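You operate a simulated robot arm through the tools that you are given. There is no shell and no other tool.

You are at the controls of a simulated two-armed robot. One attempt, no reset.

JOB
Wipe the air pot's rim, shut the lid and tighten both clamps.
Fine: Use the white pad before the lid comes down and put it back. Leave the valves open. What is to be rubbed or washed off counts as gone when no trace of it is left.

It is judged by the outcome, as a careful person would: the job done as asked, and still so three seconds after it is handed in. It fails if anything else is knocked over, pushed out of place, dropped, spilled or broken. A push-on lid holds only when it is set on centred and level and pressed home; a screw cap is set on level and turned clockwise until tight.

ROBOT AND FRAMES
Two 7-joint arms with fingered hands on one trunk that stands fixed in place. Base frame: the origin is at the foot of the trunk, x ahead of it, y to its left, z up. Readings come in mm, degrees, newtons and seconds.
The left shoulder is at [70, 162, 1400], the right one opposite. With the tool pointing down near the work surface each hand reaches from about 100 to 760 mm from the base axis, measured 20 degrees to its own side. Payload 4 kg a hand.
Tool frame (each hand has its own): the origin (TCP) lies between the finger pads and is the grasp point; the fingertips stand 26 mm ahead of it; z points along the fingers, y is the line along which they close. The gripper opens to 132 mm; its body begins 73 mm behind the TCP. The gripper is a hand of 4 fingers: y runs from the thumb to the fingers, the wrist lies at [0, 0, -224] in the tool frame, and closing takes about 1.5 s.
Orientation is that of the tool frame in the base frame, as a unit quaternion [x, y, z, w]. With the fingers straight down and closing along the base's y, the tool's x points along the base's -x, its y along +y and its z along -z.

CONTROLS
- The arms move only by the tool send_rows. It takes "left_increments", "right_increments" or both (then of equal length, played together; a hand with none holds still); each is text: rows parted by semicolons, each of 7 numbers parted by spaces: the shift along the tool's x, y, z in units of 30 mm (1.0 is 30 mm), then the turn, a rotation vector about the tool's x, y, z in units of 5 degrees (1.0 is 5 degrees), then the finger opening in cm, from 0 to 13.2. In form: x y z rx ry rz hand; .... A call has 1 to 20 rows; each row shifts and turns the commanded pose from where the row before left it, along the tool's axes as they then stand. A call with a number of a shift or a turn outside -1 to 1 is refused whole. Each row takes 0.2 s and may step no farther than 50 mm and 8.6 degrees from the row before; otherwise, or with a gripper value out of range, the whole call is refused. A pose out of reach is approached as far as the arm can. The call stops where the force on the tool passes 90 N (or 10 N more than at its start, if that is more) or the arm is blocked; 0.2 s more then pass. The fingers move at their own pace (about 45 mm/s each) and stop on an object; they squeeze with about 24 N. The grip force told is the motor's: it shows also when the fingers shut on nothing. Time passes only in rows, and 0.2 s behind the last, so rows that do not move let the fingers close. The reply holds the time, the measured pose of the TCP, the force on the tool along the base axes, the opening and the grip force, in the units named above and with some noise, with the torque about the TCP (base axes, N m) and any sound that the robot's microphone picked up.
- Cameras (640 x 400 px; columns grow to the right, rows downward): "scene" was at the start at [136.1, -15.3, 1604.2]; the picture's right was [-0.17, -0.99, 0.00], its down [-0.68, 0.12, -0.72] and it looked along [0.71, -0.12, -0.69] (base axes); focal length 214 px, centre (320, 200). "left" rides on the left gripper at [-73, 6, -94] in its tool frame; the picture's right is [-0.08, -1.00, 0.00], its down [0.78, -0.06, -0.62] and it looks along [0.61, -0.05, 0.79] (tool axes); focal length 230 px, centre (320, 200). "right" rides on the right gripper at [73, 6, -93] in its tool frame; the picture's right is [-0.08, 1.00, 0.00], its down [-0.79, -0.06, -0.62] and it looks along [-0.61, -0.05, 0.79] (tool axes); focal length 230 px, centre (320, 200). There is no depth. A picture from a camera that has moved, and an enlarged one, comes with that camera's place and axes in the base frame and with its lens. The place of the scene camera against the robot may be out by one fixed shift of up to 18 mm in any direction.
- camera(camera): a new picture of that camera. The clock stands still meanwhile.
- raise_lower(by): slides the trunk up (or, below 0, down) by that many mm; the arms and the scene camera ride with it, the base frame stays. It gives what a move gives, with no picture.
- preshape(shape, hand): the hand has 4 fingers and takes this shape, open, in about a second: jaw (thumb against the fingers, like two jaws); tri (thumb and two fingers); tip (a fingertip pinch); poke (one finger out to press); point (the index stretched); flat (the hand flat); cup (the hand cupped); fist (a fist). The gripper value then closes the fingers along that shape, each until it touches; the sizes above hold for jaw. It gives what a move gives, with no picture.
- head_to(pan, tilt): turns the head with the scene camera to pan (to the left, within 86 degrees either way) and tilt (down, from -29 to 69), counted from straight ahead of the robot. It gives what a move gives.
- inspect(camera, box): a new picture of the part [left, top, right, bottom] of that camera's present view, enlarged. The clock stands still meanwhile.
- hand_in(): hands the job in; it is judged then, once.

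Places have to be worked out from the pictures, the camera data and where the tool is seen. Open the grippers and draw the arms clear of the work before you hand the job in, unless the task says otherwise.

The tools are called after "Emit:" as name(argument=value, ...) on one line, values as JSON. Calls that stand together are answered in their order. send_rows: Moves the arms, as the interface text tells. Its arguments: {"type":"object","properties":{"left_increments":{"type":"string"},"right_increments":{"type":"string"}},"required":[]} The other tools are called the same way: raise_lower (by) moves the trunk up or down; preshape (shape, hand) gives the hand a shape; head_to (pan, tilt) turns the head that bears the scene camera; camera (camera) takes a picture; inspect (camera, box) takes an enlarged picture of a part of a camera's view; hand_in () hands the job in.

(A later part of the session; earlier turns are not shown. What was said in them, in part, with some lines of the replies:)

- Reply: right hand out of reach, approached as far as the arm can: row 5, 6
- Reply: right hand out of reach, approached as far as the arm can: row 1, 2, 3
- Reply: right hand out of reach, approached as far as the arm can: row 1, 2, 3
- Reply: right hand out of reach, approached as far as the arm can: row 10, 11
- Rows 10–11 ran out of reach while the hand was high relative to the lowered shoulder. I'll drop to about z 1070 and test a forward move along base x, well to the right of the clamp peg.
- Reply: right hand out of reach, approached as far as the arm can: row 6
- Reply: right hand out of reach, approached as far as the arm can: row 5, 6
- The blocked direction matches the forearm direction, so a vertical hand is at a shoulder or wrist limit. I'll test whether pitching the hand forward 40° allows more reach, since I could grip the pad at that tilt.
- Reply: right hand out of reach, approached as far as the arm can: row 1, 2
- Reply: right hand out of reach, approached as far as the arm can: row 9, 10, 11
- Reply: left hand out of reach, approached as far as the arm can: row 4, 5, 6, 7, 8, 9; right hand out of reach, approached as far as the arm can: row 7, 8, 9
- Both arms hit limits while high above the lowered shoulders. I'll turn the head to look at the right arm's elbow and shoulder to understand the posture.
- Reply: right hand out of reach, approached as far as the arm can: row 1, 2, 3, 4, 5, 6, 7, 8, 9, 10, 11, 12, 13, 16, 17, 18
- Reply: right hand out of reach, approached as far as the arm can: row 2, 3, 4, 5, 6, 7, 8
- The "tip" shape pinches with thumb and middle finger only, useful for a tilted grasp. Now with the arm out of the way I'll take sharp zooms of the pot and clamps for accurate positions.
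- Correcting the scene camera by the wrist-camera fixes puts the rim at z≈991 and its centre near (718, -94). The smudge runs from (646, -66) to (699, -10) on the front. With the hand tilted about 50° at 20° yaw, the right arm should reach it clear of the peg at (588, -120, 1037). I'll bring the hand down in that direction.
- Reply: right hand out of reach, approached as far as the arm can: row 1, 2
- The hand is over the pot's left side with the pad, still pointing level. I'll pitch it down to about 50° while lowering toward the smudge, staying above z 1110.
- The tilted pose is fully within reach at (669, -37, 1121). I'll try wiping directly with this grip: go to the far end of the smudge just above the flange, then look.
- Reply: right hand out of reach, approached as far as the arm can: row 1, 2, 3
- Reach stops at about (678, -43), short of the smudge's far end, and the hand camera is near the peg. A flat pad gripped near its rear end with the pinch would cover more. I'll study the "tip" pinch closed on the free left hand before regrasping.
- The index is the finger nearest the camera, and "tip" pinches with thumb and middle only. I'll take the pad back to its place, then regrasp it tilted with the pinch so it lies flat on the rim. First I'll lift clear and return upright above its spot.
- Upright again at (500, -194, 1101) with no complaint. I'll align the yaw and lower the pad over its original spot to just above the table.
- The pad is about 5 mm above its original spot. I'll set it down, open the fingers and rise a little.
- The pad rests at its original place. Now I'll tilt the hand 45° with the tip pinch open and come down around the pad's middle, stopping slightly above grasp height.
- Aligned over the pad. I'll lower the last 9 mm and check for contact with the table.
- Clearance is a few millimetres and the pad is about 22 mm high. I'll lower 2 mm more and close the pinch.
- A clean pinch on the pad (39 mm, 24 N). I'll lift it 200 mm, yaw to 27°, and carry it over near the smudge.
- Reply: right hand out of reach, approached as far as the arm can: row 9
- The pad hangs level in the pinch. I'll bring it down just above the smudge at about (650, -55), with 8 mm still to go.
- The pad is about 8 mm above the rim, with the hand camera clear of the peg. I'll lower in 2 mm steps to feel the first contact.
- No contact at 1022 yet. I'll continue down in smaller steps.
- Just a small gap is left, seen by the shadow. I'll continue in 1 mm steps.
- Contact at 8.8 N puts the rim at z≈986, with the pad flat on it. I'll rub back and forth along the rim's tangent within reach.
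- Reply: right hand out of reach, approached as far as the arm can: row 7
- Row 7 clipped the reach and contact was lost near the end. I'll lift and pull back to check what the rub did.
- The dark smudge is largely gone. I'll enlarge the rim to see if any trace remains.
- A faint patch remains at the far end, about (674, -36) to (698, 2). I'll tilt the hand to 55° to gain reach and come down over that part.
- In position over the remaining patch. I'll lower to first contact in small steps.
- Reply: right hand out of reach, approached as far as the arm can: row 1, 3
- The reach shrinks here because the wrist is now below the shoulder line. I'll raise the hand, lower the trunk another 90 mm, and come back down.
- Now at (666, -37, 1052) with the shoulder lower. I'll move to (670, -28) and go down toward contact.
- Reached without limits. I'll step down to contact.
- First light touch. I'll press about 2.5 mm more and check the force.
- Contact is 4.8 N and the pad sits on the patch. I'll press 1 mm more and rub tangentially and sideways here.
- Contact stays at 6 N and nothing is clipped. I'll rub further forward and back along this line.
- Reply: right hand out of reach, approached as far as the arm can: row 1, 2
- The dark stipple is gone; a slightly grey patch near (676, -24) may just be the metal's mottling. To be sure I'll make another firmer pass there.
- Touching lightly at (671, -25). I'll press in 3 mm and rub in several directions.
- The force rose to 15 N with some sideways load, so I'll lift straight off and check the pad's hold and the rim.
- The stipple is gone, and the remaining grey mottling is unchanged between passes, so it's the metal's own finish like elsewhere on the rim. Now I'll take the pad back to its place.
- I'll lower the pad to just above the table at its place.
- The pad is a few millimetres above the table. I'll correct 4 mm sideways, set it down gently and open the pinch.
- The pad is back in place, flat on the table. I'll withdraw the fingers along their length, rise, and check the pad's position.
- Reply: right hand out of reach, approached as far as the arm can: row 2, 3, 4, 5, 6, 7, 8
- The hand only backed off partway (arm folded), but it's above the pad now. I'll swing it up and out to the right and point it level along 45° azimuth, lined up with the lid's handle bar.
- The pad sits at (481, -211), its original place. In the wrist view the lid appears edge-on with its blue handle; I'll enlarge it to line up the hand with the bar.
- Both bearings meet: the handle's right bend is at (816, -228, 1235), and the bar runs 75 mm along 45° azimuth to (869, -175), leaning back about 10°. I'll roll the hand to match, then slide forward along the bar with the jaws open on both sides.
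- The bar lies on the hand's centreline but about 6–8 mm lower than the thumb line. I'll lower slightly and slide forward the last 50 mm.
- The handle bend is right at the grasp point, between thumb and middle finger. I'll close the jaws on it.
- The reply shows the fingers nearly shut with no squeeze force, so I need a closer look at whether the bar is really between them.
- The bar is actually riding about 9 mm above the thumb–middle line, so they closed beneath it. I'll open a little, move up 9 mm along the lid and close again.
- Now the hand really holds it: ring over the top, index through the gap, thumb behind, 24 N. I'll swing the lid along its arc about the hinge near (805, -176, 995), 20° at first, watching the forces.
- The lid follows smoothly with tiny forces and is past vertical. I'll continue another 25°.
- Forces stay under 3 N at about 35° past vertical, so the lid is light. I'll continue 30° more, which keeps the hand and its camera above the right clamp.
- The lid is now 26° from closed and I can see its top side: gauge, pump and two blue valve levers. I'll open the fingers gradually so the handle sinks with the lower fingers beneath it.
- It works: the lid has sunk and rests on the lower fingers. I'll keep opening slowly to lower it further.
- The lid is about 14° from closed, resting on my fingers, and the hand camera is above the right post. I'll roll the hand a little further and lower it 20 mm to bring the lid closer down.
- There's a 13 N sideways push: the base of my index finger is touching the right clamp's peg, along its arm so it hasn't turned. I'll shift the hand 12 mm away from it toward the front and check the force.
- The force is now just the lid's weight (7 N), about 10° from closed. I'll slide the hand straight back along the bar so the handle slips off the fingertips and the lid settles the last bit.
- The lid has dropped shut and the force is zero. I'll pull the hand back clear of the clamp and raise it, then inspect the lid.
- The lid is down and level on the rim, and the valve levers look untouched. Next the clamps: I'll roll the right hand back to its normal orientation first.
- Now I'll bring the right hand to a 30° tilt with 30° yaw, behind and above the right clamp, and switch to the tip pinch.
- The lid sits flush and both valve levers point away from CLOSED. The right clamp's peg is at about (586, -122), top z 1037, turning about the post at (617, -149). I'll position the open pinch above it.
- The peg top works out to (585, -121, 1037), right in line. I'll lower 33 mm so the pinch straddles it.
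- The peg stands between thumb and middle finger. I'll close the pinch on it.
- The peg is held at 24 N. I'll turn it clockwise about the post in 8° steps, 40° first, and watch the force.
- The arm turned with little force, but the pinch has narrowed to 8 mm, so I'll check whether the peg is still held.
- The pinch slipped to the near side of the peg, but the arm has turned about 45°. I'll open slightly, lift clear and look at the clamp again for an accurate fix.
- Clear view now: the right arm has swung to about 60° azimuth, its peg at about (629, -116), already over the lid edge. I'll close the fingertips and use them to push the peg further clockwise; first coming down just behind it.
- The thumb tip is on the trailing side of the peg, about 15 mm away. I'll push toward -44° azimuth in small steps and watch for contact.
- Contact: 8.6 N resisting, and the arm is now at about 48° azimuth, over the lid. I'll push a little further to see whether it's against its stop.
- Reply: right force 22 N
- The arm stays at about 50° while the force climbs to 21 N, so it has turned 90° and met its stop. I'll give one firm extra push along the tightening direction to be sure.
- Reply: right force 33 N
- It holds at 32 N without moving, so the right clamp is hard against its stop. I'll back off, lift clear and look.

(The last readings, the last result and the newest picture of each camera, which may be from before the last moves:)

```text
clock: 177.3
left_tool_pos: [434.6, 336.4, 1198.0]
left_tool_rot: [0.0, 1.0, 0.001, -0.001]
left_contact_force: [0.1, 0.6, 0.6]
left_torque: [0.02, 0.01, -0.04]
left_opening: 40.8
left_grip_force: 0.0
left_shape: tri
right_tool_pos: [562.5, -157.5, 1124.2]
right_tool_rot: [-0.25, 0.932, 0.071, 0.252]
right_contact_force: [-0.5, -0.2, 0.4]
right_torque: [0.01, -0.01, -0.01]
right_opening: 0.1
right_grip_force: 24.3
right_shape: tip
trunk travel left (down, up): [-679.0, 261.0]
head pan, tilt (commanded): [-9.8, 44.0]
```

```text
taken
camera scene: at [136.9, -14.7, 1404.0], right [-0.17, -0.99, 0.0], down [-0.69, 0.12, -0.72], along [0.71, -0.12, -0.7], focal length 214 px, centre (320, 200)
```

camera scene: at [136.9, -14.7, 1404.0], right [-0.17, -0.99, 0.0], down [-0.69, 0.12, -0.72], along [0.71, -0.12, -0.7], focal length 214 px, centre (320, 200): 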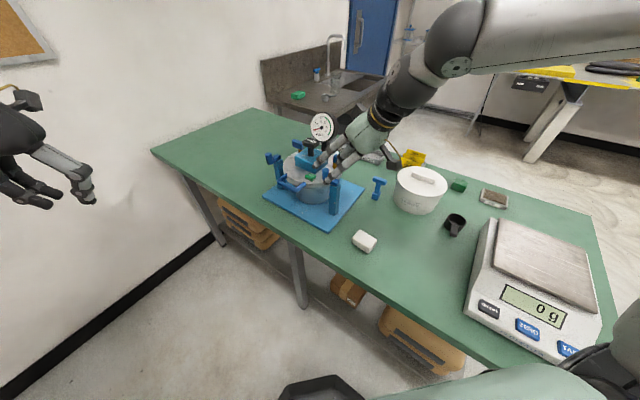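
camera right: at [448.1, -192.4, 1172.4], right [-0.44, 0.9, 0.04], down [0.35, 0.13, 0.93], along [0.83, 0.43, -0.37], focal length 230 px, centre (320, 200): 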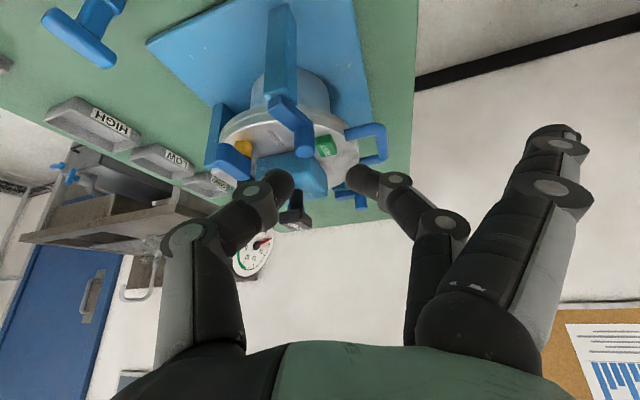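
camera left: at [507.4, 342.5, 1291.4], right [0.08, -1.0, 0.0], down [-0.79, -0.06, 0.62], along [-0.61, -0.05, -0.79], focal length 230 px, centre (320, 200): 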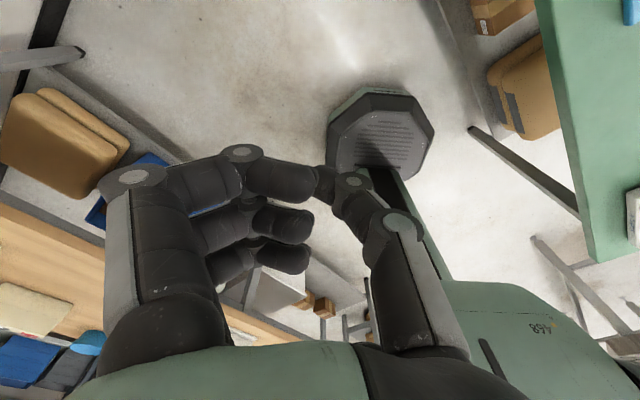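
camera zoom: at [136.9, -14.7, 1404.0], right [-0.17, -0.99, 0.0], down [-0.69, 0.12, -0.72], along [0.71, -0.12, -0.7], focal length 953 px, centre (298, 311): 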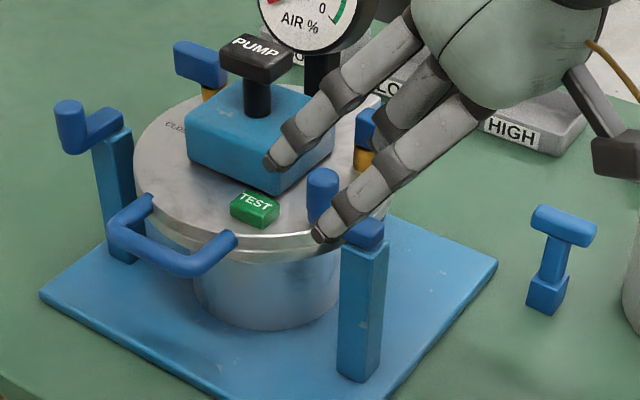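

The right clamp's arm now lies over the lid at about 48°, a full 90° from where it began, and the pot hasn't moved. Now the left clamp with the left arm: I'll draw the right hand back and bring the left hand over, yawed 45° inward and tilted.

Emit:
send_rows(left_increments="0 0 0 0 0 1 13.2; 0 0 0 0 0 1 13.2; 0 0 0 0 0 1 13.2; 0 0 0 0 0 1 13.2; 0 0 0 0 0 1 13.2; 0 0 0 0 0 1 13.2; 0 0 0 0 0 1 13.2; 0 0 0 0 0 1 13.2; 0 0 0 0 0 1 13.2", right_increments="0.577 0 -0.333 0 0 0 0; 0.577 0 -0.333 0 0 0 0; 0.577 0 -0.333 0 0 0 0; 0.577 0 -0.333 0 0 0 0; 0 0 0 0 0 0 0; 0 0 0 0 0 0 0; 0 0 0 0 0 0 0; 0 0 0 0 0 0 0; 0 0 0 0 0 0 0")

Emit:
send_rows(left_increments="-0.508 0.05 0.187 0 -1 0 13.2; -0.49 0.05 0.23 0 -1 0 13.2; -0.468 0.05 0.272 0 -1 0 13.2; -0.443 0.05 0.312 0 -1 0 13.2; -0.414 0.05 0.35 0 -1 0 13.2; -0.382 0.05 0.384 0 -1 0 13.2; -0.347 0.05 0.416 0 -1 0 13.2; -0.309 0.05 0.444 0 -1 0 13.2; -0.269 0.05 0.47 0 -1 0 13.2; -0.227 0.05 0.491 0 -1 0 13.2; -0.184 0.05 0.509 0 -1 0 13.2; -0.139 0.05 0.523 0 -1 0 13.2; -0.093 0.05 0.533 0 -1 0 13.2; -0.046 0.05 0.54 0 -1 0 13.2; 0 0 0 0 0 0 13.2")

Emit:
camera(camera="scene")

Emit:
camera(camera="left")

```text
clock: 179.3
left_tool_pos: [423.4, 304.8, 1178.4]
left_tool_rot: [0.382, 0.924, 0.001, 0.0]
left_contact_force: [0.2, 0.5, -0.3]
left_torque: [-0.01, 0.0, 0.0]
left_opening: 132.0
left_grip_force: 0.0
left_shape: tri
left hand out of reach, approached as far as the arm can: row 7, 8, 9
right_tool_pos: [491.1, -198.4, 1124.2]
right_tool_rot: [-0.25, 0.932, 0.07, 0.252]
right_contact_force: [-0.5, 0.0, -0.2]
right_torque: [-0.01, -0.01, -0.01]
right_opening: 0.0
right_grip_force: 23.8
right_shape: tip
trunk travel left (down, up): [-679.0, 261.0]
head pan, tilt (commanded): [-9.8, 44.0]
```

```text
clock: 182.5
left_tool_pos: [583.1, 164.6, 1103.0]
left_tool_rot: [0.323, 0.763, -0.222, 0.514]
left_contact_force: [-0.1, 0.4, 0.3]
left_torque: [0.02, -0.01, -0.02]
left_opening: 131.7
left_grip_force: 0.1
left_shape: tri
left hand out of reach, approached as far as the arm can: row 14
right_tool_pos: [491.3, -196.4, 1124.7]
right_tool_rot: [-0.251, 0.932, 0.07, 0.252]
right_contact_force: [0.7, 1.3, -0.5]
right_torque: [0.01, 0.01, -0.02]
right_opening: 0.0
right_grip_force: 23.9
right_shape: tip
trunk travel left (down, up): [-679.0, 261.0]
head pan, tilt (commanded): [-9.8, 44.0]
```

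```text
taken
camera scene: at [136.3, -13.8, 1404.1], right [-0.17, -0.99, 0.0], down [-0.68, 0.12, -0.72], along [0.71, -0.12, -0.69], focal length 214 px, centre (320, 200)
```

scene: 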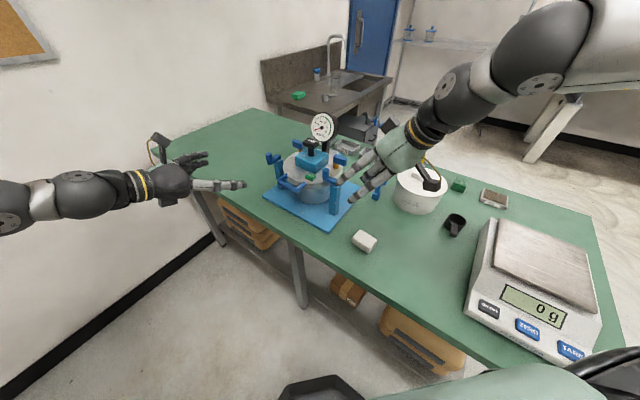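

```text
taken
camera left: at [546.9, 211.5, 1203.8], right [-0.7, -0.71, 0.08], down [-0.65, 0.58, -0.5], along [0.31, -0.4, -0.86], focal length 230 px, centre (320, 200)
```

left: 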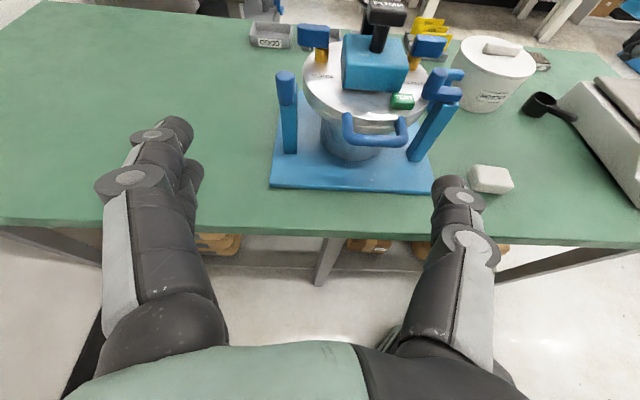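

The left camera gives an excellent front view of the pot. I'll enlarge it to see both clamps and the lid.

Emit:
inspect(camera="left", box=[260, 0, 480, 200])

Emit:
inspect(camera="left", box=[390, 20, 480, 120])

Emit:
inspect(camera="left", box=[260, 40, 350, 140])

```text
2.00 times, centred on (370, 100) of left
camera zoom: at [546.9, 211.5, 1203.8], right [-0.7, -0.71, 0.08], down [-0.65, 0.58, -0.5], along [0.31, -0.4, -0.86], focal length 460 px, centre (220, 400)
```

zoom: 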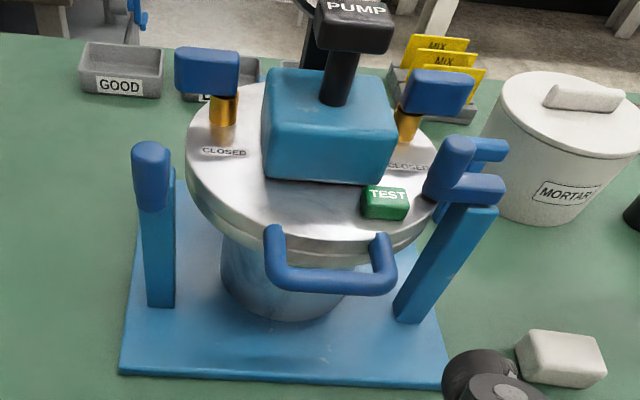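

```text
4.00 times, centred on (435, 70) of left
camera zoom: at [546.9, 211.5, 1203.8], right [-0.7, -0.71, 0.08], down [-0.65, 0.58, -0.5], along [0.31, -0.4, -0.86], focal length 920 px, centre (-140, 720)
```

zoom: 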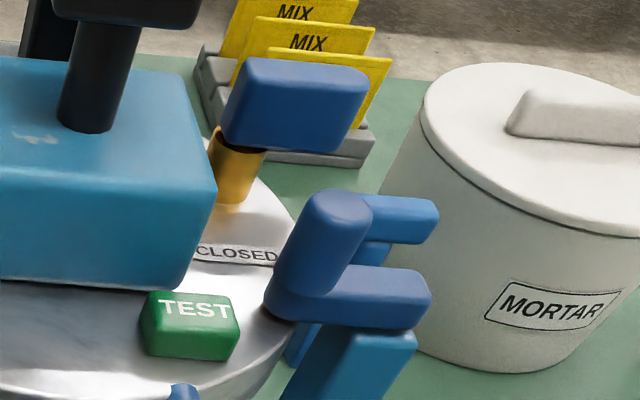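

```text
4.00 times, centred on (305, 90) of left
camera zoom: at [546.9, 211.5, 1203.8], right [-0.7, -0.71, 0.08], down [-0.65, 0.58, -0.5], along [0.31, -0.4, -0.86], focal length 920 px, centre (380, 640)
```

zoom: 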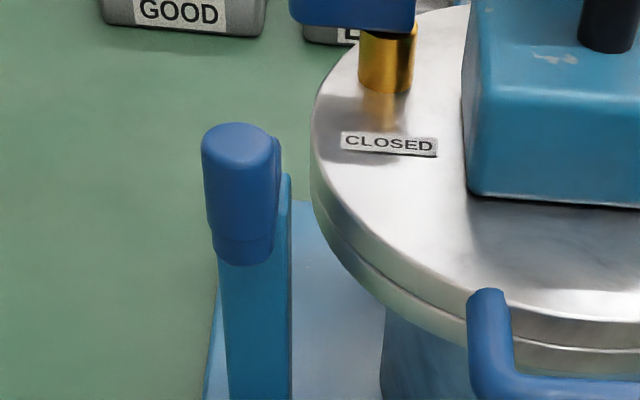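

The left view confirms the right arm lies across onto the lid. The left peg is at (757, 44, 1037), its post axis near (787, 16), and it must swing counter-clockwise onto the lid. I'll lower the trunk 90 mm for reach and set the left hand to the tip pinch.

Emit:
raise_lower(by=-90)

Emit:
preshape(hand="left", shape="tip")

Emit:
camera(camera="left")

```text
clock: 183.8
left_tool_pos: [582.5, 161.9, 1011.0]
left_tool_rot: [0.322, 0.764, -0.221, 0.513]
left_contact_force: [-0.4, 0.1, 0.4]
left_torque: [0.01, 0.03, -0.02]
left_opening: 131.8
left_grip_force: 0.1
left_shape: tri
right_tool_pos: [491.4, -197.0, 1034.9]
right_tool_rot: [-0.251, 0.932, 0.069, 0.252]
right_contact_force: [-0.2, -0.1, -0.4]
right_torque: [0.01, 0.0, -0.02]
right_opening: 0.1
right_grip_force: 23.8
right_shape: tip
trunk travel left (down, up): [-589.0, 351.0]
head pan, tilt (commanded): [-9.8, 44.0]
```

```text
clock: 184.7
left_tool_pos: [584.7, 161.5, 1011.4]
left_tool_rot: [0.322, 0.764, -0.22, 0.513]
left_contact_force: [-0.6, 0.1, 0.2]
left_torque: [-0.04, 0.0, -0.02]
left_opening: 131.8
left_grip_force: 0.1
left_shape: tip
right_tool_pos: [492.7, -198.4, 1034.0]
right_tool_rot: [-0.25, 0.932, 0.07, 0.252]
right_contact_force: [0.6, 0.2, 0.1]
right_torque: [0.0, 0.04, 0.01]
right_opening: 0.0
right_grip_force: 23.3
right_shape: tip
trunk travel left (down, up): [-589.0, 351.0]
head pan, tilt (commanded): [-9.8, 44.0]
```

```text
taken
camera left: at [546.7, 210.3, 1113.7], right [-0.7, -0.71, 0.08], down [-0.65, 0.58, -0.49], along [0.31, -0.4, -0.87], focal length 230 px, centre (320, 200)
```

left: 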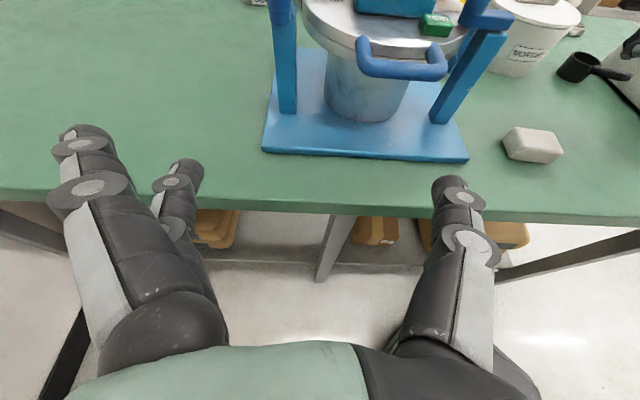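

I'll bring the left hand up and forward to just short of the left clamp's peg, jaws open.

Emit:
send_rows(left_increments="-0.57 0.237 0.608 0 0 0 13.2; -0.57 0.237 0.608 0 0 0 13.2; -0.57 0.237 0.608 0 0 0 13.2; -0.57 0.237 0.608 0 0 0 13.2; -0.57 0.237 0.608 0 0 0 13.2; -0.57 0.237 0.608 0 0 0 13.2; 0 0 0 0 0 0 13.2")

Emit:
camera(camera="left")

Emit:
inspect(camera="scene", box=[220, 60, 380, 190])

```text
clock: 186.3
left_tool_pos: [709.6, 90.4, 1063.7]
left_tool_rot: [0.323, 0.765, -0.221, 0.512]
left_contact_force: [-0.8, -0.3, 1.0]
left_torque: [0.02, -0.03, -0.01]
left_opening: 131.7
left_grip_force: 0.0
left_shape: tip
right_tool_pos: [491.9, -197.6, 1035.2]
right_tool_rot: [-0.25, 0.932, 0.07, 0.252]
right_contact_force: [0.3, 0.2, -0.4]
right_torque: [0.0, 0.01, -0.02]
right_opening: 0.0
right_grip_force: 23.4
right_shape: tip
trunk travel left (down, up): [-589.0, 351.0]
head pan, tilt (commanded): [-9.8, 44.0]
```

```text
taken
camera left: at [673.8, 138.3, 1167.0], right [-0.7, -0.71, 0.08], down [-0.65, 0.58, -0.5], along [0.31, -0.4, -0.87], focal length 230 px, centre (320, 200)
```

left: 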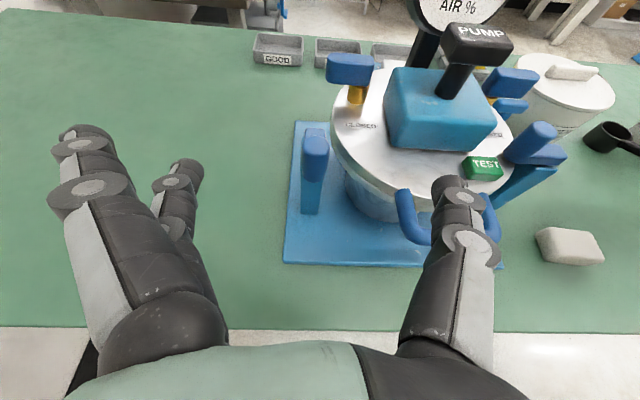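

```text
3.08 times, centred on (300, 125) of scene
camera zoom: at [135.6, -14.7, 1314.2], right [-0.17, -0.99, 0.0], down [-0.68, 0.12, -0.72], along [0.71, -0.12, -0.69], focal length 660 px, centre (382, 431)
```

zoom: 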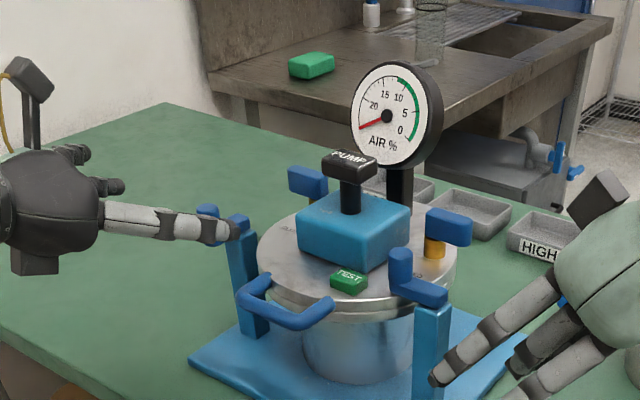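

The peg is dead ahead at (759, 45). I'll advance 66 mm along the fingers so it stands between thumb and middle finger.

Emit:
send_rows(left_increments="0.047 0.037 0.548 0 0 0 13.2; 0.047 0.037 0.548 0 0 0 13.2; 0.047 0.037 0.548 0 0 0 13.2; 0.047 0.037 0.548 0 0 0 13.2; 0 0 0 0 0 0 13.2")

Emit:
camera(camera="left")

Emit:
inspect(camera="scene", box=[220, 60, 380, 190])

```text
clock: 187.5
left_tool_pos: [755.2, 52.2, 1033.2]
left_tool_rot: [0.324, 0.763, -0.222, 0.513]
left_contact_force: [0.7, 0.0, -0.1]
left_torque: [-0.05, -0.01, 0.01]
left_opening: 131.8
left_grip_force: 0.1
left_shape: tip
right_tool_pos: [491.7, -197.7, 1035.0]
right_tool_rot: [-0.25, 0.932, 0.07, 0.253]
right_contact_force: [-0.8, 0.0, 0.1]
right_torque: [0.01, 0.0, -0.01]
right_opening: 0.1
right_grip_force: 23.8
right_shape: tip
trunk travel left (down, up): [-589.0, 351.0]
head pan, tilt (commanded): [-9.8, 44.0]
```

```text
taken
camera left: at [718.4, 100.2, 1135.5], right [-0.7, -0.71, 0.08], down [-0.65, 0.58, -0.5], along [0.31, -0.4, -0.87], focal length 230 px, centre (320, 200)
```

left: 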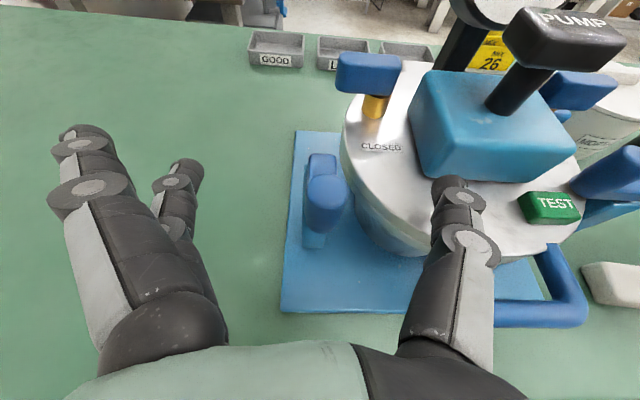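

```text
3.08 times, centred on (300, 125) of scene
camera zoom: at [135.8, -14.9, 1314.2], right [-0.17, -0.99, 0.0], down [-0.68, 0.12, -0.72], along [0.71, -0.12, -0.69], focal length 660 px, centre (382, 431)
```

zoom: 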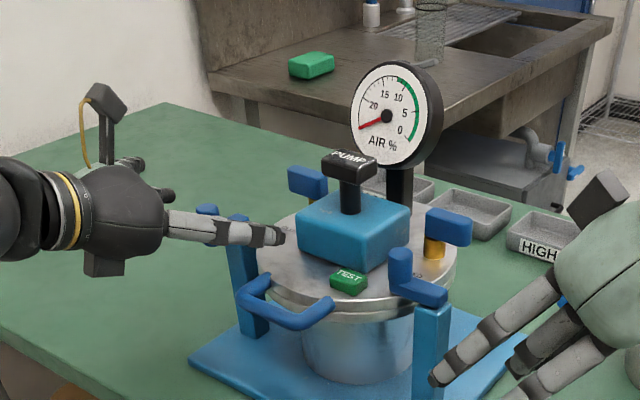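

The peg is right at the grasp point. I'll close the pinch on it.

Emit:
send_rows(left_increments="0 0 0 0 0 0 9; 0 0 0 0 0 0 6; 0 0 0 0 0 0 4; 0 0 0 0 0 0 2; 0 0 0 0 0 0 0.5; 0 0 0 0 0 0 0.5; 0 0 0 0 0 0 0.5; 0 0 0 0 0 0 0.5; 0 0 0 0 0 0 0.5")

Emit:
inspect(camera="left", box=[200, 90, 480, 290])

```text
clock: 189.5
left_tool_pos: [753.9, 51.9, 1033.6]
left_tool_rot: [0.323, 0.764, -0.221, 0.513]
left_contact_force: [-3.7, -2.9, 0.6]
left_torque: [0.03, 0.04, -0.07]
left_opening: 5.9
left_grip_force: 0.0
left_shape: tip
right_tool_pos: [491.9, -199.0, 1034.0]
right_tool_rot: [-0.25, 0.932, 0.071, 0.253]
right_contact_force: [0.1, 0.4, -0.6]
right_torque: [0.02, -0.04, 0.0]
right_opening: 0.2
right_grip_force: 23.9
right_shape: tip
trunk travel left (down, up): [-589.0, 351.0]
head pan, tilt (commanded): [-9.8, 44.0]
```

```text
2.00 times, centred on (340, 190) of left
camera zoom: at [717.9, 99.0, 1135.8], right [-0.7, -0.71, 0.08], down [-0.65, 0.58, -0.49], along [0.31, -0.4, -0.87], focal length 460 px, centre (280, 220)
```

zoom: 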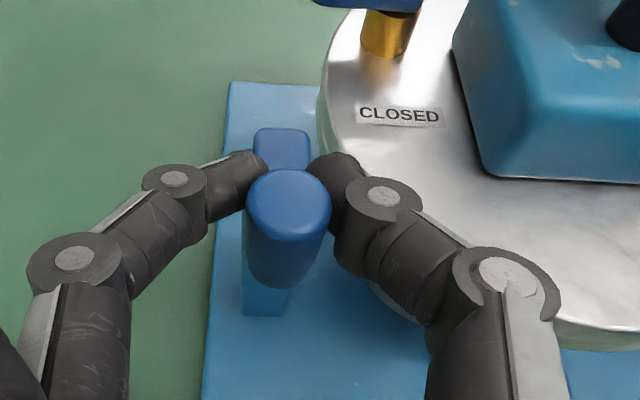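

The fingers hug the peg. I'll swing it counter-clockwise about its post, 40° first, watching the force.

Emit:
send_rows(left_increments="-0.004 -0.188 0.013 0 0 0 0.3; -0.013 -0.181 0.037 0 0 0 0.3; -0.023 -0.178 0.061 0 0 0 0.3; -0.033 -0.166 0.084 0 0 0 0.3; -0.04 -0.151 0.102 0 0 0 0.3; 0 0 0 0 0 0 0.3")

Emit:
inspect(camera="left", box=[200, 90, 480, 290])

```text
clock: 190.9
left_tool_pos: [741.7, 27.7, 1033.6]
left_tool_rot: [0.323, 0.764, -0.222, 0.513]
left_contact_force: [1.3, 0.2, 0.2]
left_torque: [0.03, 0.03, -0.01]
left_opening: 3.3
left_grip_force: 0.0
left_shape: tip
right_tool_pos: [491.2, -198.0, 1034.9]
right_tool_rot: [-0.249, 0.933, 0.07, 0.252]
right_contact_force: [-0.2, 0.0, 0.2]
right_torque: [-0.01, 0.0, -0.02]
right_opening: 0.1
right_grip_force: 23.6
right_shape: tip
trunk travel left (down, up): [-589.0, 351.0]
head pan, tilt (commanded): [-9.8, 44.0]
```

```text
2.00 times, centred on (340, 190) of left
camera zoom: at [706.6, 74.9, 1136.4], right [-0.7, -0.71, 0.08], down [-0.65, 0.58, -0.49], along [0.31, -0.4, -0.87], focal length 460 px, centre (280, 220)
```

zoom: 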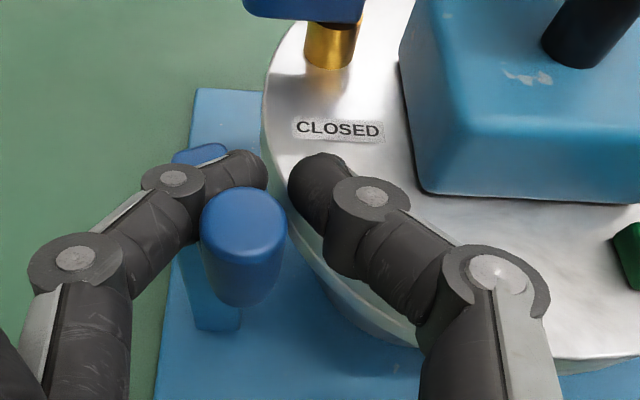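

The peg has turned about 20° with the middle finger now pushing it. I'll continue along its circle in small steps.

Emit:
send_rows(left_increments="-0.028 -0.171 0.071 0 0 0 0.3; -0.036 -0.161 0.093 0 0 0 0.3; -0.044 -0.144 0.112 0 0 0 0.3; -0.051 -0.125 0.13 0 0 0 0.3; 0 0 0 0 0 0 0.3")

Emit:
inspect(camera="left", box=[200, 90, 480, 290])

```text
clock: 192.1
left_tool_pos: [739.9, 6.5, 1034.3]
left_tool_rot: [0.324, 0.764, -0.222, 0.513]
left_contact_force: [1.5, 0.1, 0.5]
left_torque: [0.01, 0.01, 0.0]
left_opening: 3.4
left_grip_force: 0.0
left_shape: tip
right_tool_pos: [491.2, -196.9, 1034.8]
right_tool_rot: [-0.251, 0.932, 0.071, 0.252]
right_contact_force: [0.2, -0.1, 0.5]
right_torque: [-0.01, 0.02, 0.02]
right_opening: 0.0
right_grip_force: 24.1
right_shape: tip
trunk travel left (down, up): [-589.0, 351.0]
head pan, tilt (commanded): [-9.8, 44.0]
```

```text
2.00 times, centred on (340, 190) of left
camera zoom: at [703.7, 52.9, 1136.8], right [-0.7, -0.71, 0.08], down [-0.65, 0.58, -0.49], along [0.31, -0.4, -0.87], focal length 460 px, centre (280, 220)
```

zoom: 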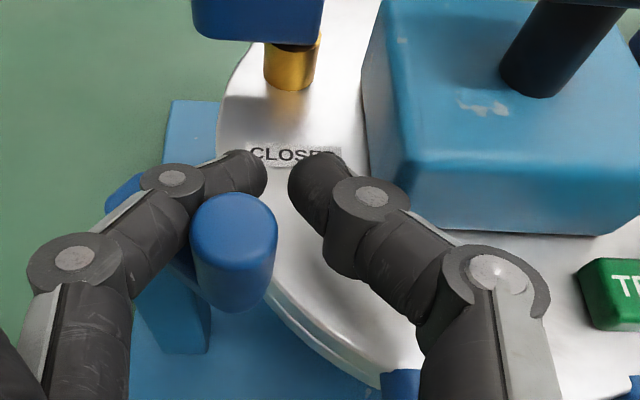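

The left arm now points straight at me (about 182°). For the last part the push must be forward, so I'll back the fingers out, close the tips and come up behind the peg.

Emit:
send_rows(left_increments="0 0 0 0 0 0 2; 0 0 0 0 0 0 3; 0 -0.03 -0.5 0 0 0 4; 0 0 -0.6 0 0 0 4; 0 0 -0.6 0 0 0 4; 0 0 0 0 0 0 0; 0 0 0 0 0 0 0; 0 0 0 0 0 0 0; 0 0 0 0 0 0 0")

Emit:
inspect(camera="left", box=[200, 90, 480, 290])

Emit:
inspect(camera="scene", box=[220, 60, 380, 190])

```text
clock: 194.1
left_tool_pos: [705.7, 38.8, 1053.8]
left_tool_rot: [0.322, 0.764, -0.221, 0.514]
left_contact_force: [-0.4, -0.3, 0.3]
left_torque: [0.01, -0.01, 0.01]
left_opening: 0.0
left_grip_force: 24.1
left_shape: tip
right_tool_pos: [492.6, -196.8, 1035.0]
right_tool_rot: [-0.251, 0.932, 0.07, 0.252]
right_contact_force: [0.6, -0.2, -0.2]
right_torque: [-0.04, 0.0, -0.01]
right_opening: 0.1
right_grip_force: 24.0
right_shape: tip
trunk travel left (down, up): [-589.0, 351.0]
head pan, tilt (commanded): [-9.8, 44.0]
```

```text
2.00 times, centred on (340, 190) of left
camera zoom: at [668.6, 86.1, 1155.2], right [-0.7, -0.71, 0.08], down [-0.65, 0.58, -0.49], along [0.31, -0.4, -0.87], focal length 460 px, centre (280, 220)
```

zoom: 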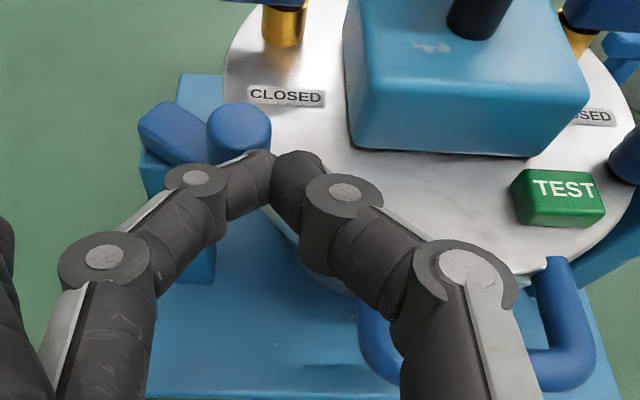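

```text
3.08 times, centred on (300, 125) of scene
camera zoom: at [136.3, -15.3, 1314.1], right [-0.17, -0.99, 0.0], down [-0.68, 0.12, -0.72], along [0.71, -0.12, -0.69], focal length 660 px, centre (382, 431)
```

zoom: 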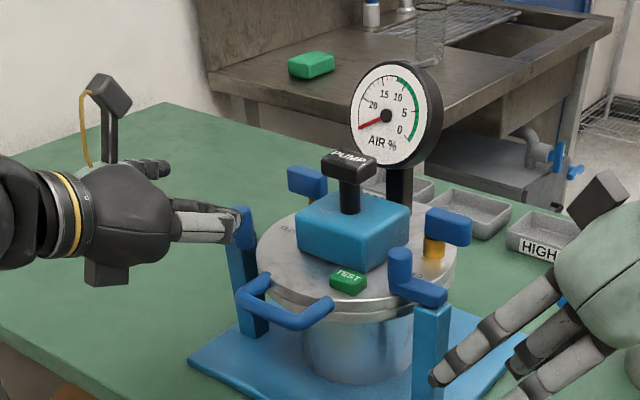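

The left arm is at about 186° with the peg at (750, 12). I'll place the closed fingertips on its trailing side and push forward in small steps.

Emit:
send_rows(left_increments="0.192 0.332 0.275 0 0 0 0; 0.192 0.332 0.275 0 0 0 0; -0.07 -0.058 0.176 0 0 0 0; -0.07 -0.058 0.176 0 0 0 0; -0.07 -0.058 0.176 0 0 0 0; 0 0 0 0 0 0 0")

Emit:
inspect(camera="left", box=[200, 90, 480, 290])

```text
clock: 195.5
left_tool_pos: [735.7, 32.3, 1037.1]
left_tool_rot: [0.322, 0.764, -0.221, 0.513]
left_contact_force: [-6.7, 7.1, -0.8]
left_torque: [0.08, 0.05, -0.04]
left_opening: 0.0
left_grip_force: 23.7
left_shape: tip
right_tool_pos: [490.6, -196.4, 1035.1]
right_tool_rot: [-0.251, 0.932, 0.069, 0.252]
right_contact_force: [-0.4, 0.2, -0.3]
right_torque: [0.01, 0.0, -0.02]
right_opening: 0.1
right_grip_force: 23.9
right_shape: tip
trunk travel left (down, up): [-589.0, 351.0]
head pan, tilt (commanded): [-9.8, 44.0]
```

```text
2.00 times, centred on (340, 190) of left
camera zoom: at [699.0, 78.6, 1139.0], right [-0.7, -0.71, 0.08], down [-0.65, 0.58, -0.49], along [0.31, -0.4, -0.87], focal length 460 px, centre (280, 220)
```

zoom: 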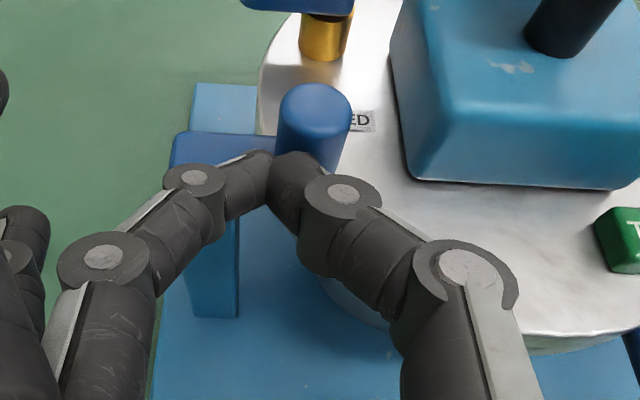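

The arm swung to about 216° and now resists with 10 N. I'll keep pushing forward to reach its stop.

Emit:
send_rows(left_increments="-0.07 -0.02 0.18 0 0 0 0; -0.07 0.0 0.18 0 0 0 0; 0 0 0 0 0 0 0")

Emit:
inspect(camera="left", box=[200, 90, 480, 290])

```text
clock: 196.3
left_tool_pos: [746.1, 24.0, 1036.5]
left_tool_rot: [0.321, 0.764, -0.222, 0.513]
left_contact_force: [-1.0, 21.5, -1.6]
left_torque: [0.07, 0.03, 0.22]
left_opening: 0.0
left_grip_force: 24.2
left_shape: tip
right_tool_pos: [491.1, -195.5, 1034.6]
right_tool_rot: [-0.251, 0.932, 0.069, 0.252]
right_contact_force: [-0.4, 0.2, -0.1]
right_torque: [-0.03, -0.03, -0.02]
right_opening: 0.0
right_grip_force: 24.2
right_shape: tip
trunk travel left (down, up): [-589.0, 351.0]
head pan, tilt (commanded): [-9.8, 44.0]
```

```text
2.00 times, centred on (340, 190) of left
camera zoom: at [708.5, 70.9, 1138.6], right [-0.69, -0.71, 0.08], down [-0.65, 0.58, -0.5], along [0.31, -0.4, -0.86], focal length 460 px, centre (280, 220)
```

zoom: 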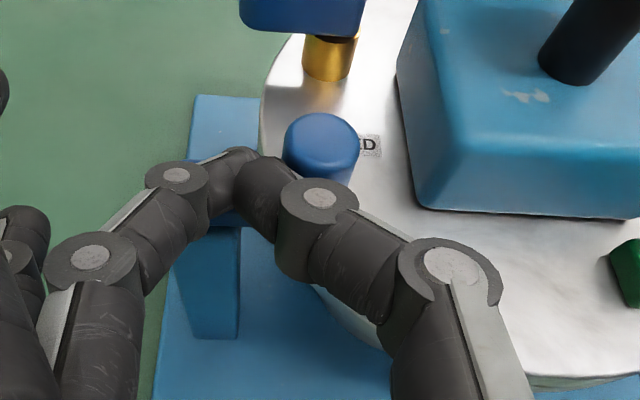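

The arm no longer moves and resists with about 18 N along its swing, so it appears to be at its stop, 90° from the start. One more firm nudge to be sure, as I did on the right.

Emit:
send_rows(left_increments="-0.03 -0.12 0.08 0 0 0 0; -0.03 -0.12 0.08 0 0 0 0; 0 0 0 0 0 0 0")

Emit:
inspect(camera="left", box=[200, 90, 480, 290])

```text
clock: 197.1
left_tool_pos: [743.1, 18.9, 1036.3]
left_tool_rot: [0.32, 0.765, -0.221, 0.513]
left_contact_force: [-2.8, 30.9, -4.3]
left_torque: [0.06, 0.05, 0.4]
left_opening: 0.0
left_grip_force: 24.1
left_shape: tip
right_tool_pos: [491.6, -193.3, 1034.9]
right_tool_rot: [-0.251, 0.932, 0.068, 0.253]
right_contact_force: [-0.1, -0.4, -0.3]
right_torque: [-0.02, -0.03, 0.05]
right_opening: 0.2
right_grip_force: 23.8
right_shape: tip
trunk travel left (down, up): [-589.0, 351.0]
head pan, tilt (commanded): [-9.8, 44.0]
```

```text
2.00 times, centred on (340, 190) of left
camera zoom: at [706.8, 66.5, 1138.0], right [-0.69, -0.72, 0.08], down [-0.65, 0.58, -0.5], along [0.31, -0.4, -0.86], focal length 460 px, centre (280, 220)
```

zoom: 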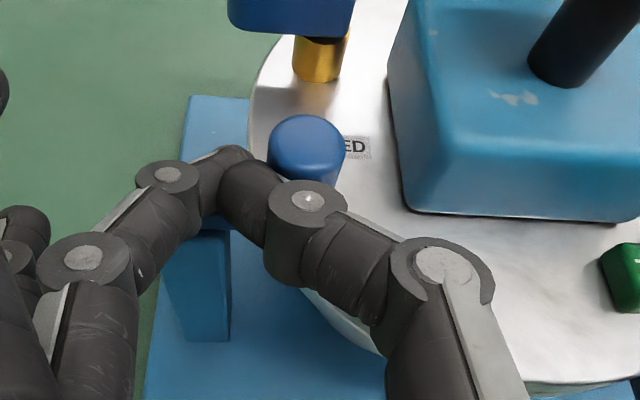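

It holds at 31 N without moving: the left clamp is home too. I'll back the left hand off and withdraw it.

Emit:
send_rows(left_increments="0.03 0.15 -0.1 0 0 0 0; 0.03 0.15 -0.3 0 0 0 0; -0.2 0.1 -0.7 0 0 0 0; -0.2 0 -0.8 0 0 0 0; -0.2 0 -0.8 0 0 0 0; -0.2 0 -0.8 0 0 0 0; 0 0 0 0 0 0 0")

Emit:
camera(camera="left")

Emit:
inspect(camera="left", box=[260, 0, 520, 180])

Emit:
inspect(camera="scene", box=[250, 80, 370, 190])

```text
clock: 198.7
left_tool_pos: [690.2, 86.2, 1099.3]
left_tool_rot: [0.323, 0.764, -0.221, 0.512]
left_contact_force: [0.6, 0.1, -0.6]
left_torque: [0.04, 0.02, -0.01]
left_opening: 0.0
left_grip_force: 23.7
left_shape: tip
right_tool_pos: [492.2, -197.9, 1034.9]
right_tool_rot: [-0.25, 0.932, 0.071, 0.251]
right_contact_force: [0.1, 0.4, 0.1]
right_torque: [-0.01, -0.01, 0.0]
right_opening: 0.0
right_grip_force: 24.4
right_shape: tip
trunk travel left (down, up): [-589.0, 351.0]
head pan, tilt (commanded): [-9.8, 44.0]
```

```text
taken
camera left: at [653.9, 133.5, 1201.0], right [-0.7, -0.71, 0.08], down [-0.65, 0.58, -0.49], along [0.31, -0.4, -0.87], focal length 230 px, centre (320, 200)
```

left: 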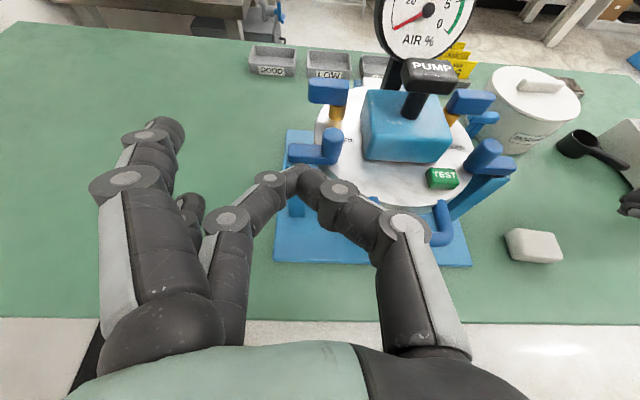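

```text
2.22 times, centred on (390, 90) of left
camera zoom: at [653.9, 133.5, 1201.0], right [-0.7, -0.71, 0.08], down [-0.65, 0.58, -0.49], along [0.31, -0.4, -0.87], focal length 511 px, centre (164, 444)
```

zoom: 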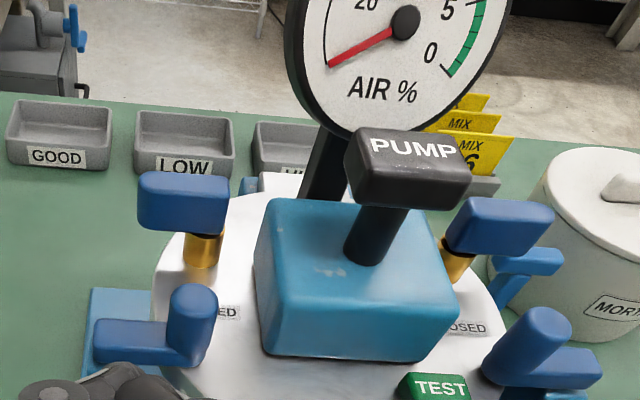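

```text
3.64 times, centred on (310, 135) of scene
camera zoom: at [136.7, -15.6, 1314.1], right [-0.17, -0.99, 0.0], down [-0.69, 0.12, -0.72], along [0.71, -0.12, -0.7], focal length 780 px, centre (356, 436)
```

zoom: 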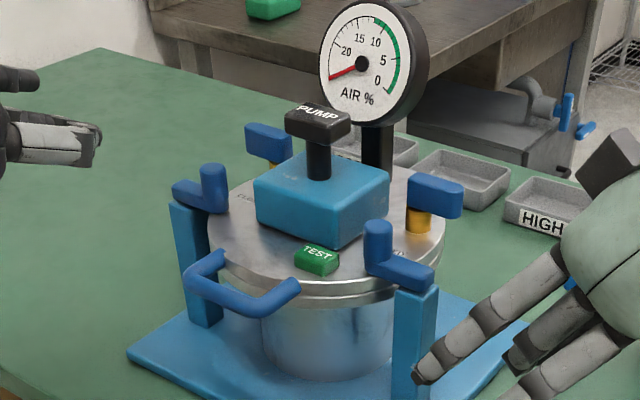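

Both arms now point inward over the lid. I'll enlarge each clamp to check that they've stayed fully home, and check the valves.

Emit:
inspect(camera="left", box=[280, 110, 360, 180])

Emit:
inspect(camera="left", box=[440, 70, 530, 210])

Emit:
inspect(camera="scene", box=[290, 115, 350, 165])

```text
5.71 times, centred on (320, 145) of left
camera zoom: at [653.9, 133.5, 1201.0], right [-0.7, -0.71, 0.08], down [-0.65, 0.58, -0.49], along [0.31, -0.4, -0.87], focal length 1315 px, centre (320, 514)
```

zoom: 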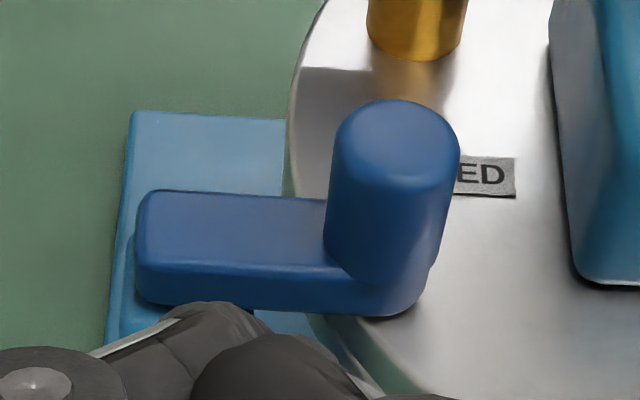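

```text
2.86 times, centred on (485, 140) of left
camera zoom: at [653.9, 133.5, 1201.0], right [-0.7, -0.71, 0.08], down [-0.65, 0.58, -0.49], along [0.31, -0.4, -0.87], focal length 657 px, centre (-151, 371)
```

zoom: 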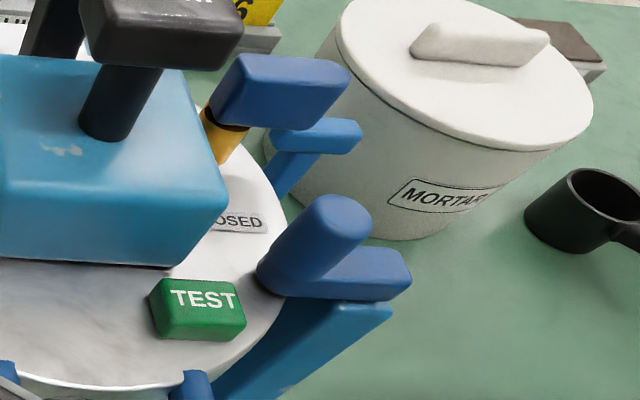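

```text
8.00 times, centred on (320, 140) of scene
camera zoom: at [136.7, -15.6, 1314.1], right [-0.17, -0.99, 0.0], down [-0.69, 0.12, -0.72], along [0.71, -0.12, -0.7], focal length 1716 px, centre (320, 680)
```

zoom: 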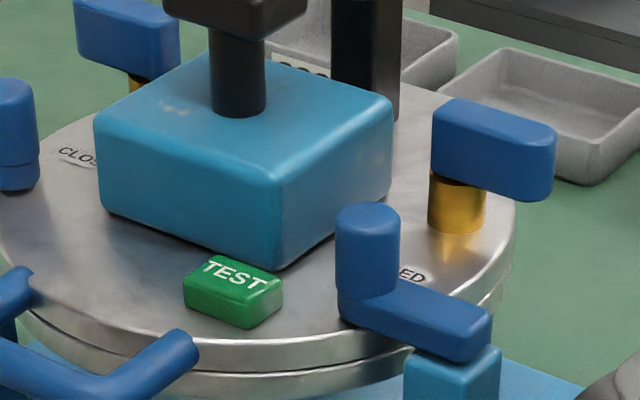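

Both arms lie square across the lid, the valve levers are still open, and the lid is flush. I'll withdraw both hands, opening the grippers well clear of the work.

Emit:
send_rows(left_increments="0.088 -0.016 -0.811 0 0 0 0; 0.088 -0.016 -0.811 0 0 0 0; 0.088 -0.016 -0.811 0 0 0 0; 0.088 -0.016 -0.811 0 0 0 0; 0.088 -0.016 -0.811 0 0 0 0; 0.088 -0.016 -0.811 0 0 0 4; 0.088 -0.016 -0.5 0 0 0 8; 0 0 0 0 0 0 13.2; 0 0 0 0 0 0 13.2; 0 0 0 0 0 0 13.2", right_increments="-0.06 -0.28 -0.736 0 0 0 0; -0.06 -0.28 -0.736 0 0 0 0; -0.06 -0.28 -0.736 0 0 0 0; -0.06 -0.28 -0.736 0 0 0 0; -0.06 -0.28 -0.736 0 0 0 0; 0 0 0 0 0 0 4; 0 0 0 0 0 0 8; 0 0 0 0 0 0 13.2; 0 0 0 0 0 0 13.2; 0 0 0 0 0 0 13.2")

Emit:
raise_lower(by=90)

Emit:
camera(camera="scene")

Emit:
inspect(camera="scene", box=[255, 140, 375, 235])

```text
clock: 200.9
left_tool_pos: [580.7, 193.6, 1140.7]
left_tool_rot: [0.323, 0.764, -0.221, 0.513]
left_contact_force: [-0.3, 0.0, 0.7]
left_torque: [-0.01, 0.01, 0.01]
left_opening: 83.8
left_grip_force: 0.0
left_shape: tip
right_tool_pos: [473.6, -258.2, 1134.3]
right_tool_rot: [-0.25, 0.932, 0.069, 0.252]
right_contact_force: [-0.1, 0.8, 0.1]
right_torque: [0.02, -0.01, 0.01]
right_opening: 85.0
right_grip_force: 0.1
right_shape: tip
trunk travel left (down, up): [-589.0, 351.0]
head pan, tilt (commanded): [-9.8, 44.0]
```

```text
clock: 202.1
left_tool_pos: [579.9, 194.9, 1231.0]
left_tool_rot: [0.323, 0.764, -0.221, 0.513]
left_contact_force: [0.7, 0.5, 0.4]
left_torque: [0.04, 0.02, 0.02]
left_opening: 131.8
left_grip_force: 0.0
left_shape: tip
right_tool_pos: [473.6, -258.8, 1223.8]
right_tool_rot: [-0.251, 0.932, 0.071, 0.252]
right_contact_force: [0.1, 0.5, -0.5]
right_torque: [0.03, -0.04, 0.02]
right_opening: 131.8
right_grip_force: 0.0
right_shape: tip
trunk travel left (down, up): [-679.0, 261.0]
head pan, tilt (commanded): [-9.8, 44.0]
```

```text
taken
camera scene: at [136.3, -15.2, 1404.1], right [-0.17, -0.99, 0.0], down [-0.68, 0.12, -0.72], along [0.71, -0.12, -0.69], focal length 214 px, centre (320, 200)
```

scene: 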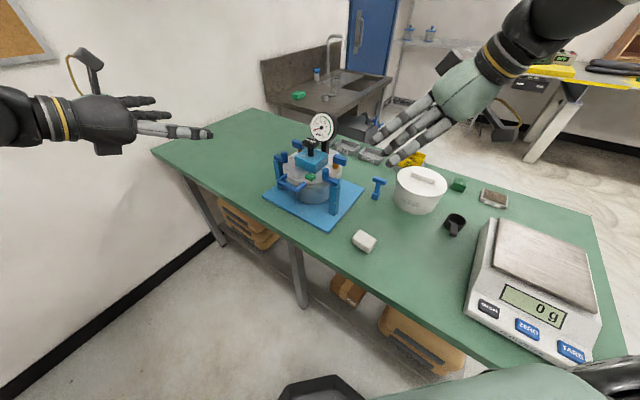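

```text
4.21 times, centred on (315, 188) of scene
camera zoom: at [136.3, -15.2, 1404.1], right [-0.17, -0.99, 0.0], down [-0.68, 0.12, -0.72], along [0.71, -0.12, -0.69], focal length 903 px, centre (341, 253)
```

zoom: 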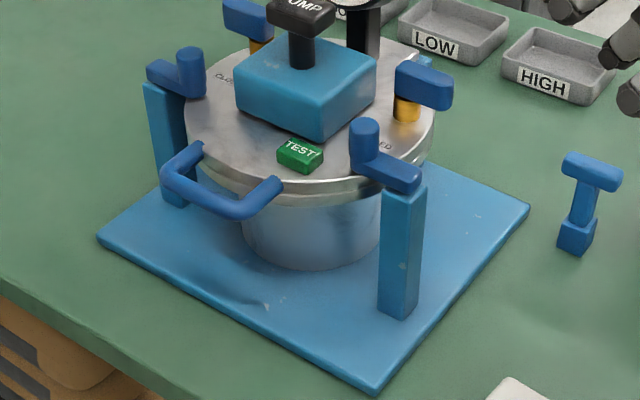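

The plate, tamper, trays and pad are all exactly where they were, the lid is flush and both clamps are across it. I'll draw both open hands a bit further back, then take a last look.

Emit:
send_rows(left_increments="0.2 0 -0.8 0 0 0 13.2; 0.2 0 -0.8 0 0 0 13.2; 0.2 0 -0.8 0 0 0 13.2; 0 0 0 0 0 0 13.2; 0 0 0 0 0 0 13.2", right_increments="0.6 0 -0.4 0 0 0 13.2; 0.6 0 -0.4 0 0 0 13.2; 0.6 0 -0.4 0 0 0 13.2; 0 0 0 0 0 0 13.2; 0 0 0 0 0 0 13.2")

Emit:
camera(camera="scene")

Emit:
inspect(camera="scene", box=[270, 105, 370, 200])

Emit:
inspect(camera="scene", box=[320, 180, 420, 260])

```text
clock: 203.3
left_tool_pos: [528.9, 246.8, 1240.8]
left_tool_rot: [0.323, 0.764, -0.221, 0.513]
left_contact_force: [-0.2, 0.1, -0.1]
left_torque: [0.06, 0.0, -0.04]
left_opening: 131.8
left_grip_force: 0.0
left_shape: tip
right_tool_pos: [417.6, -292.9, 1228.4]
right_tool_rot: [-0.25, 0.932, 0.07, 0.252]
right_contact_force: [0.1, -0.4, 0.2]
right_torque: [0.02, 0.03, -0.02]
right_opening: 131.8
right_grip_force: 0.1
right_shape: tip
trunk travel left (down, up): [-679.0, 261.0]
head pan, tilt (commanded): [-9.8, 44.0]
```

```text
taken
camera scene: at [136.2, -15.2, 1404.1], right [-0.17, -0.99, 0.0], down [-0.68, 0.12, -0.72], along [0.71, -0.12, -0.69], focal length 214 px, centre (320, 200)
```

scene: 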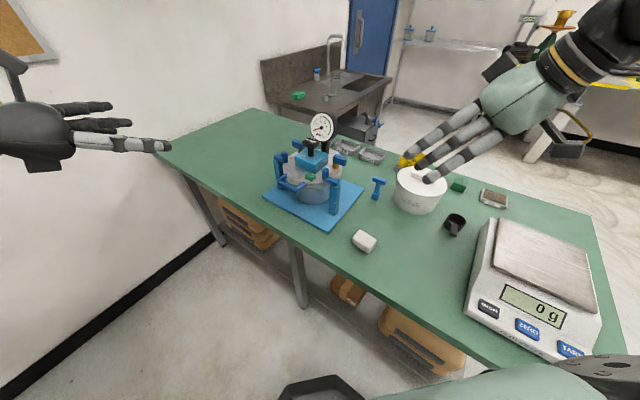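

```text
4.21 times, centred on (320, 152) of scene
camera zoom: at [136.2, -15.2, 1404.1], right [-0.17, -0.99, 0.0], down [-0.68, 0.12, -0.72], along [0.71, -0.12, -0.69], focal length 903 px, centre (320, 400)
```

zoom: 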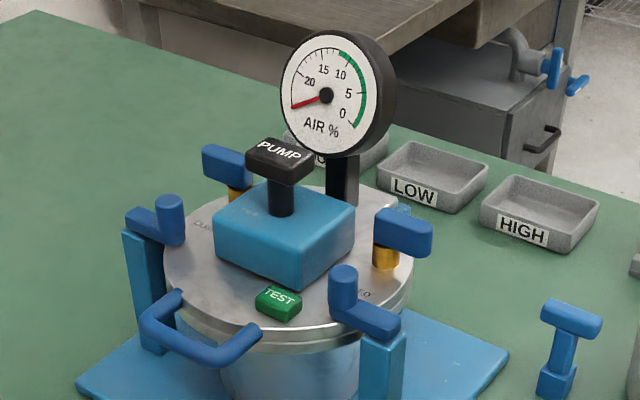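

```text
5.00 times, centred on (370, 220) of scene
camera zoom: at [136.2, -15.2, 1404.1], right [-0.17, -0.99, 0.0], down [-0.68, 0.12, -0.72], along [0.71, -0.12, -0.69], focal length 1072 px, centre (70, 100)
```

zoom: 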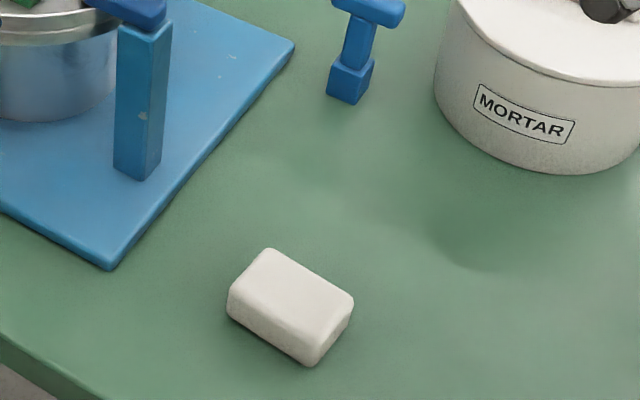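

The lid is shut and flush, both clamps are turned home across it and both valves are still open. The pad is back where it was, nothing else has moved, and both hands are open and clear. I'm handing the job in.

Emit:
hand_in()

```text
The job is handed in.
```

I wiped the rim, shut the lid, turned both clamps home and handed the job in. I haven't had the judge's verdict.

- **Rim:** I rubbed off the smudge with the white pad in three passes. Some faint grey mottling is left there. It looked the same after the last two passes and matches the rest of the metal, so I took it to be the finish.
- **Pad:** It is back at its original spot, to within a few millimetres.
- **Lid:** It sits flush on the rim. I lowered it by the handle, but it dropped freely over roughly the last 10°.
- **Clamps:** Each arm was turned about 90° inward over the lid. Each held still under a push of about 31 N.
- **Valves:** I left them alone; both levers still point away from the CLOSED labels.
- **Everything else:** While lowering the lid, my hand pressed the right clamp's peg at about 13 N; it didn't turn. The pot and the items around it are where they were. Both hands are open and clear of the work.
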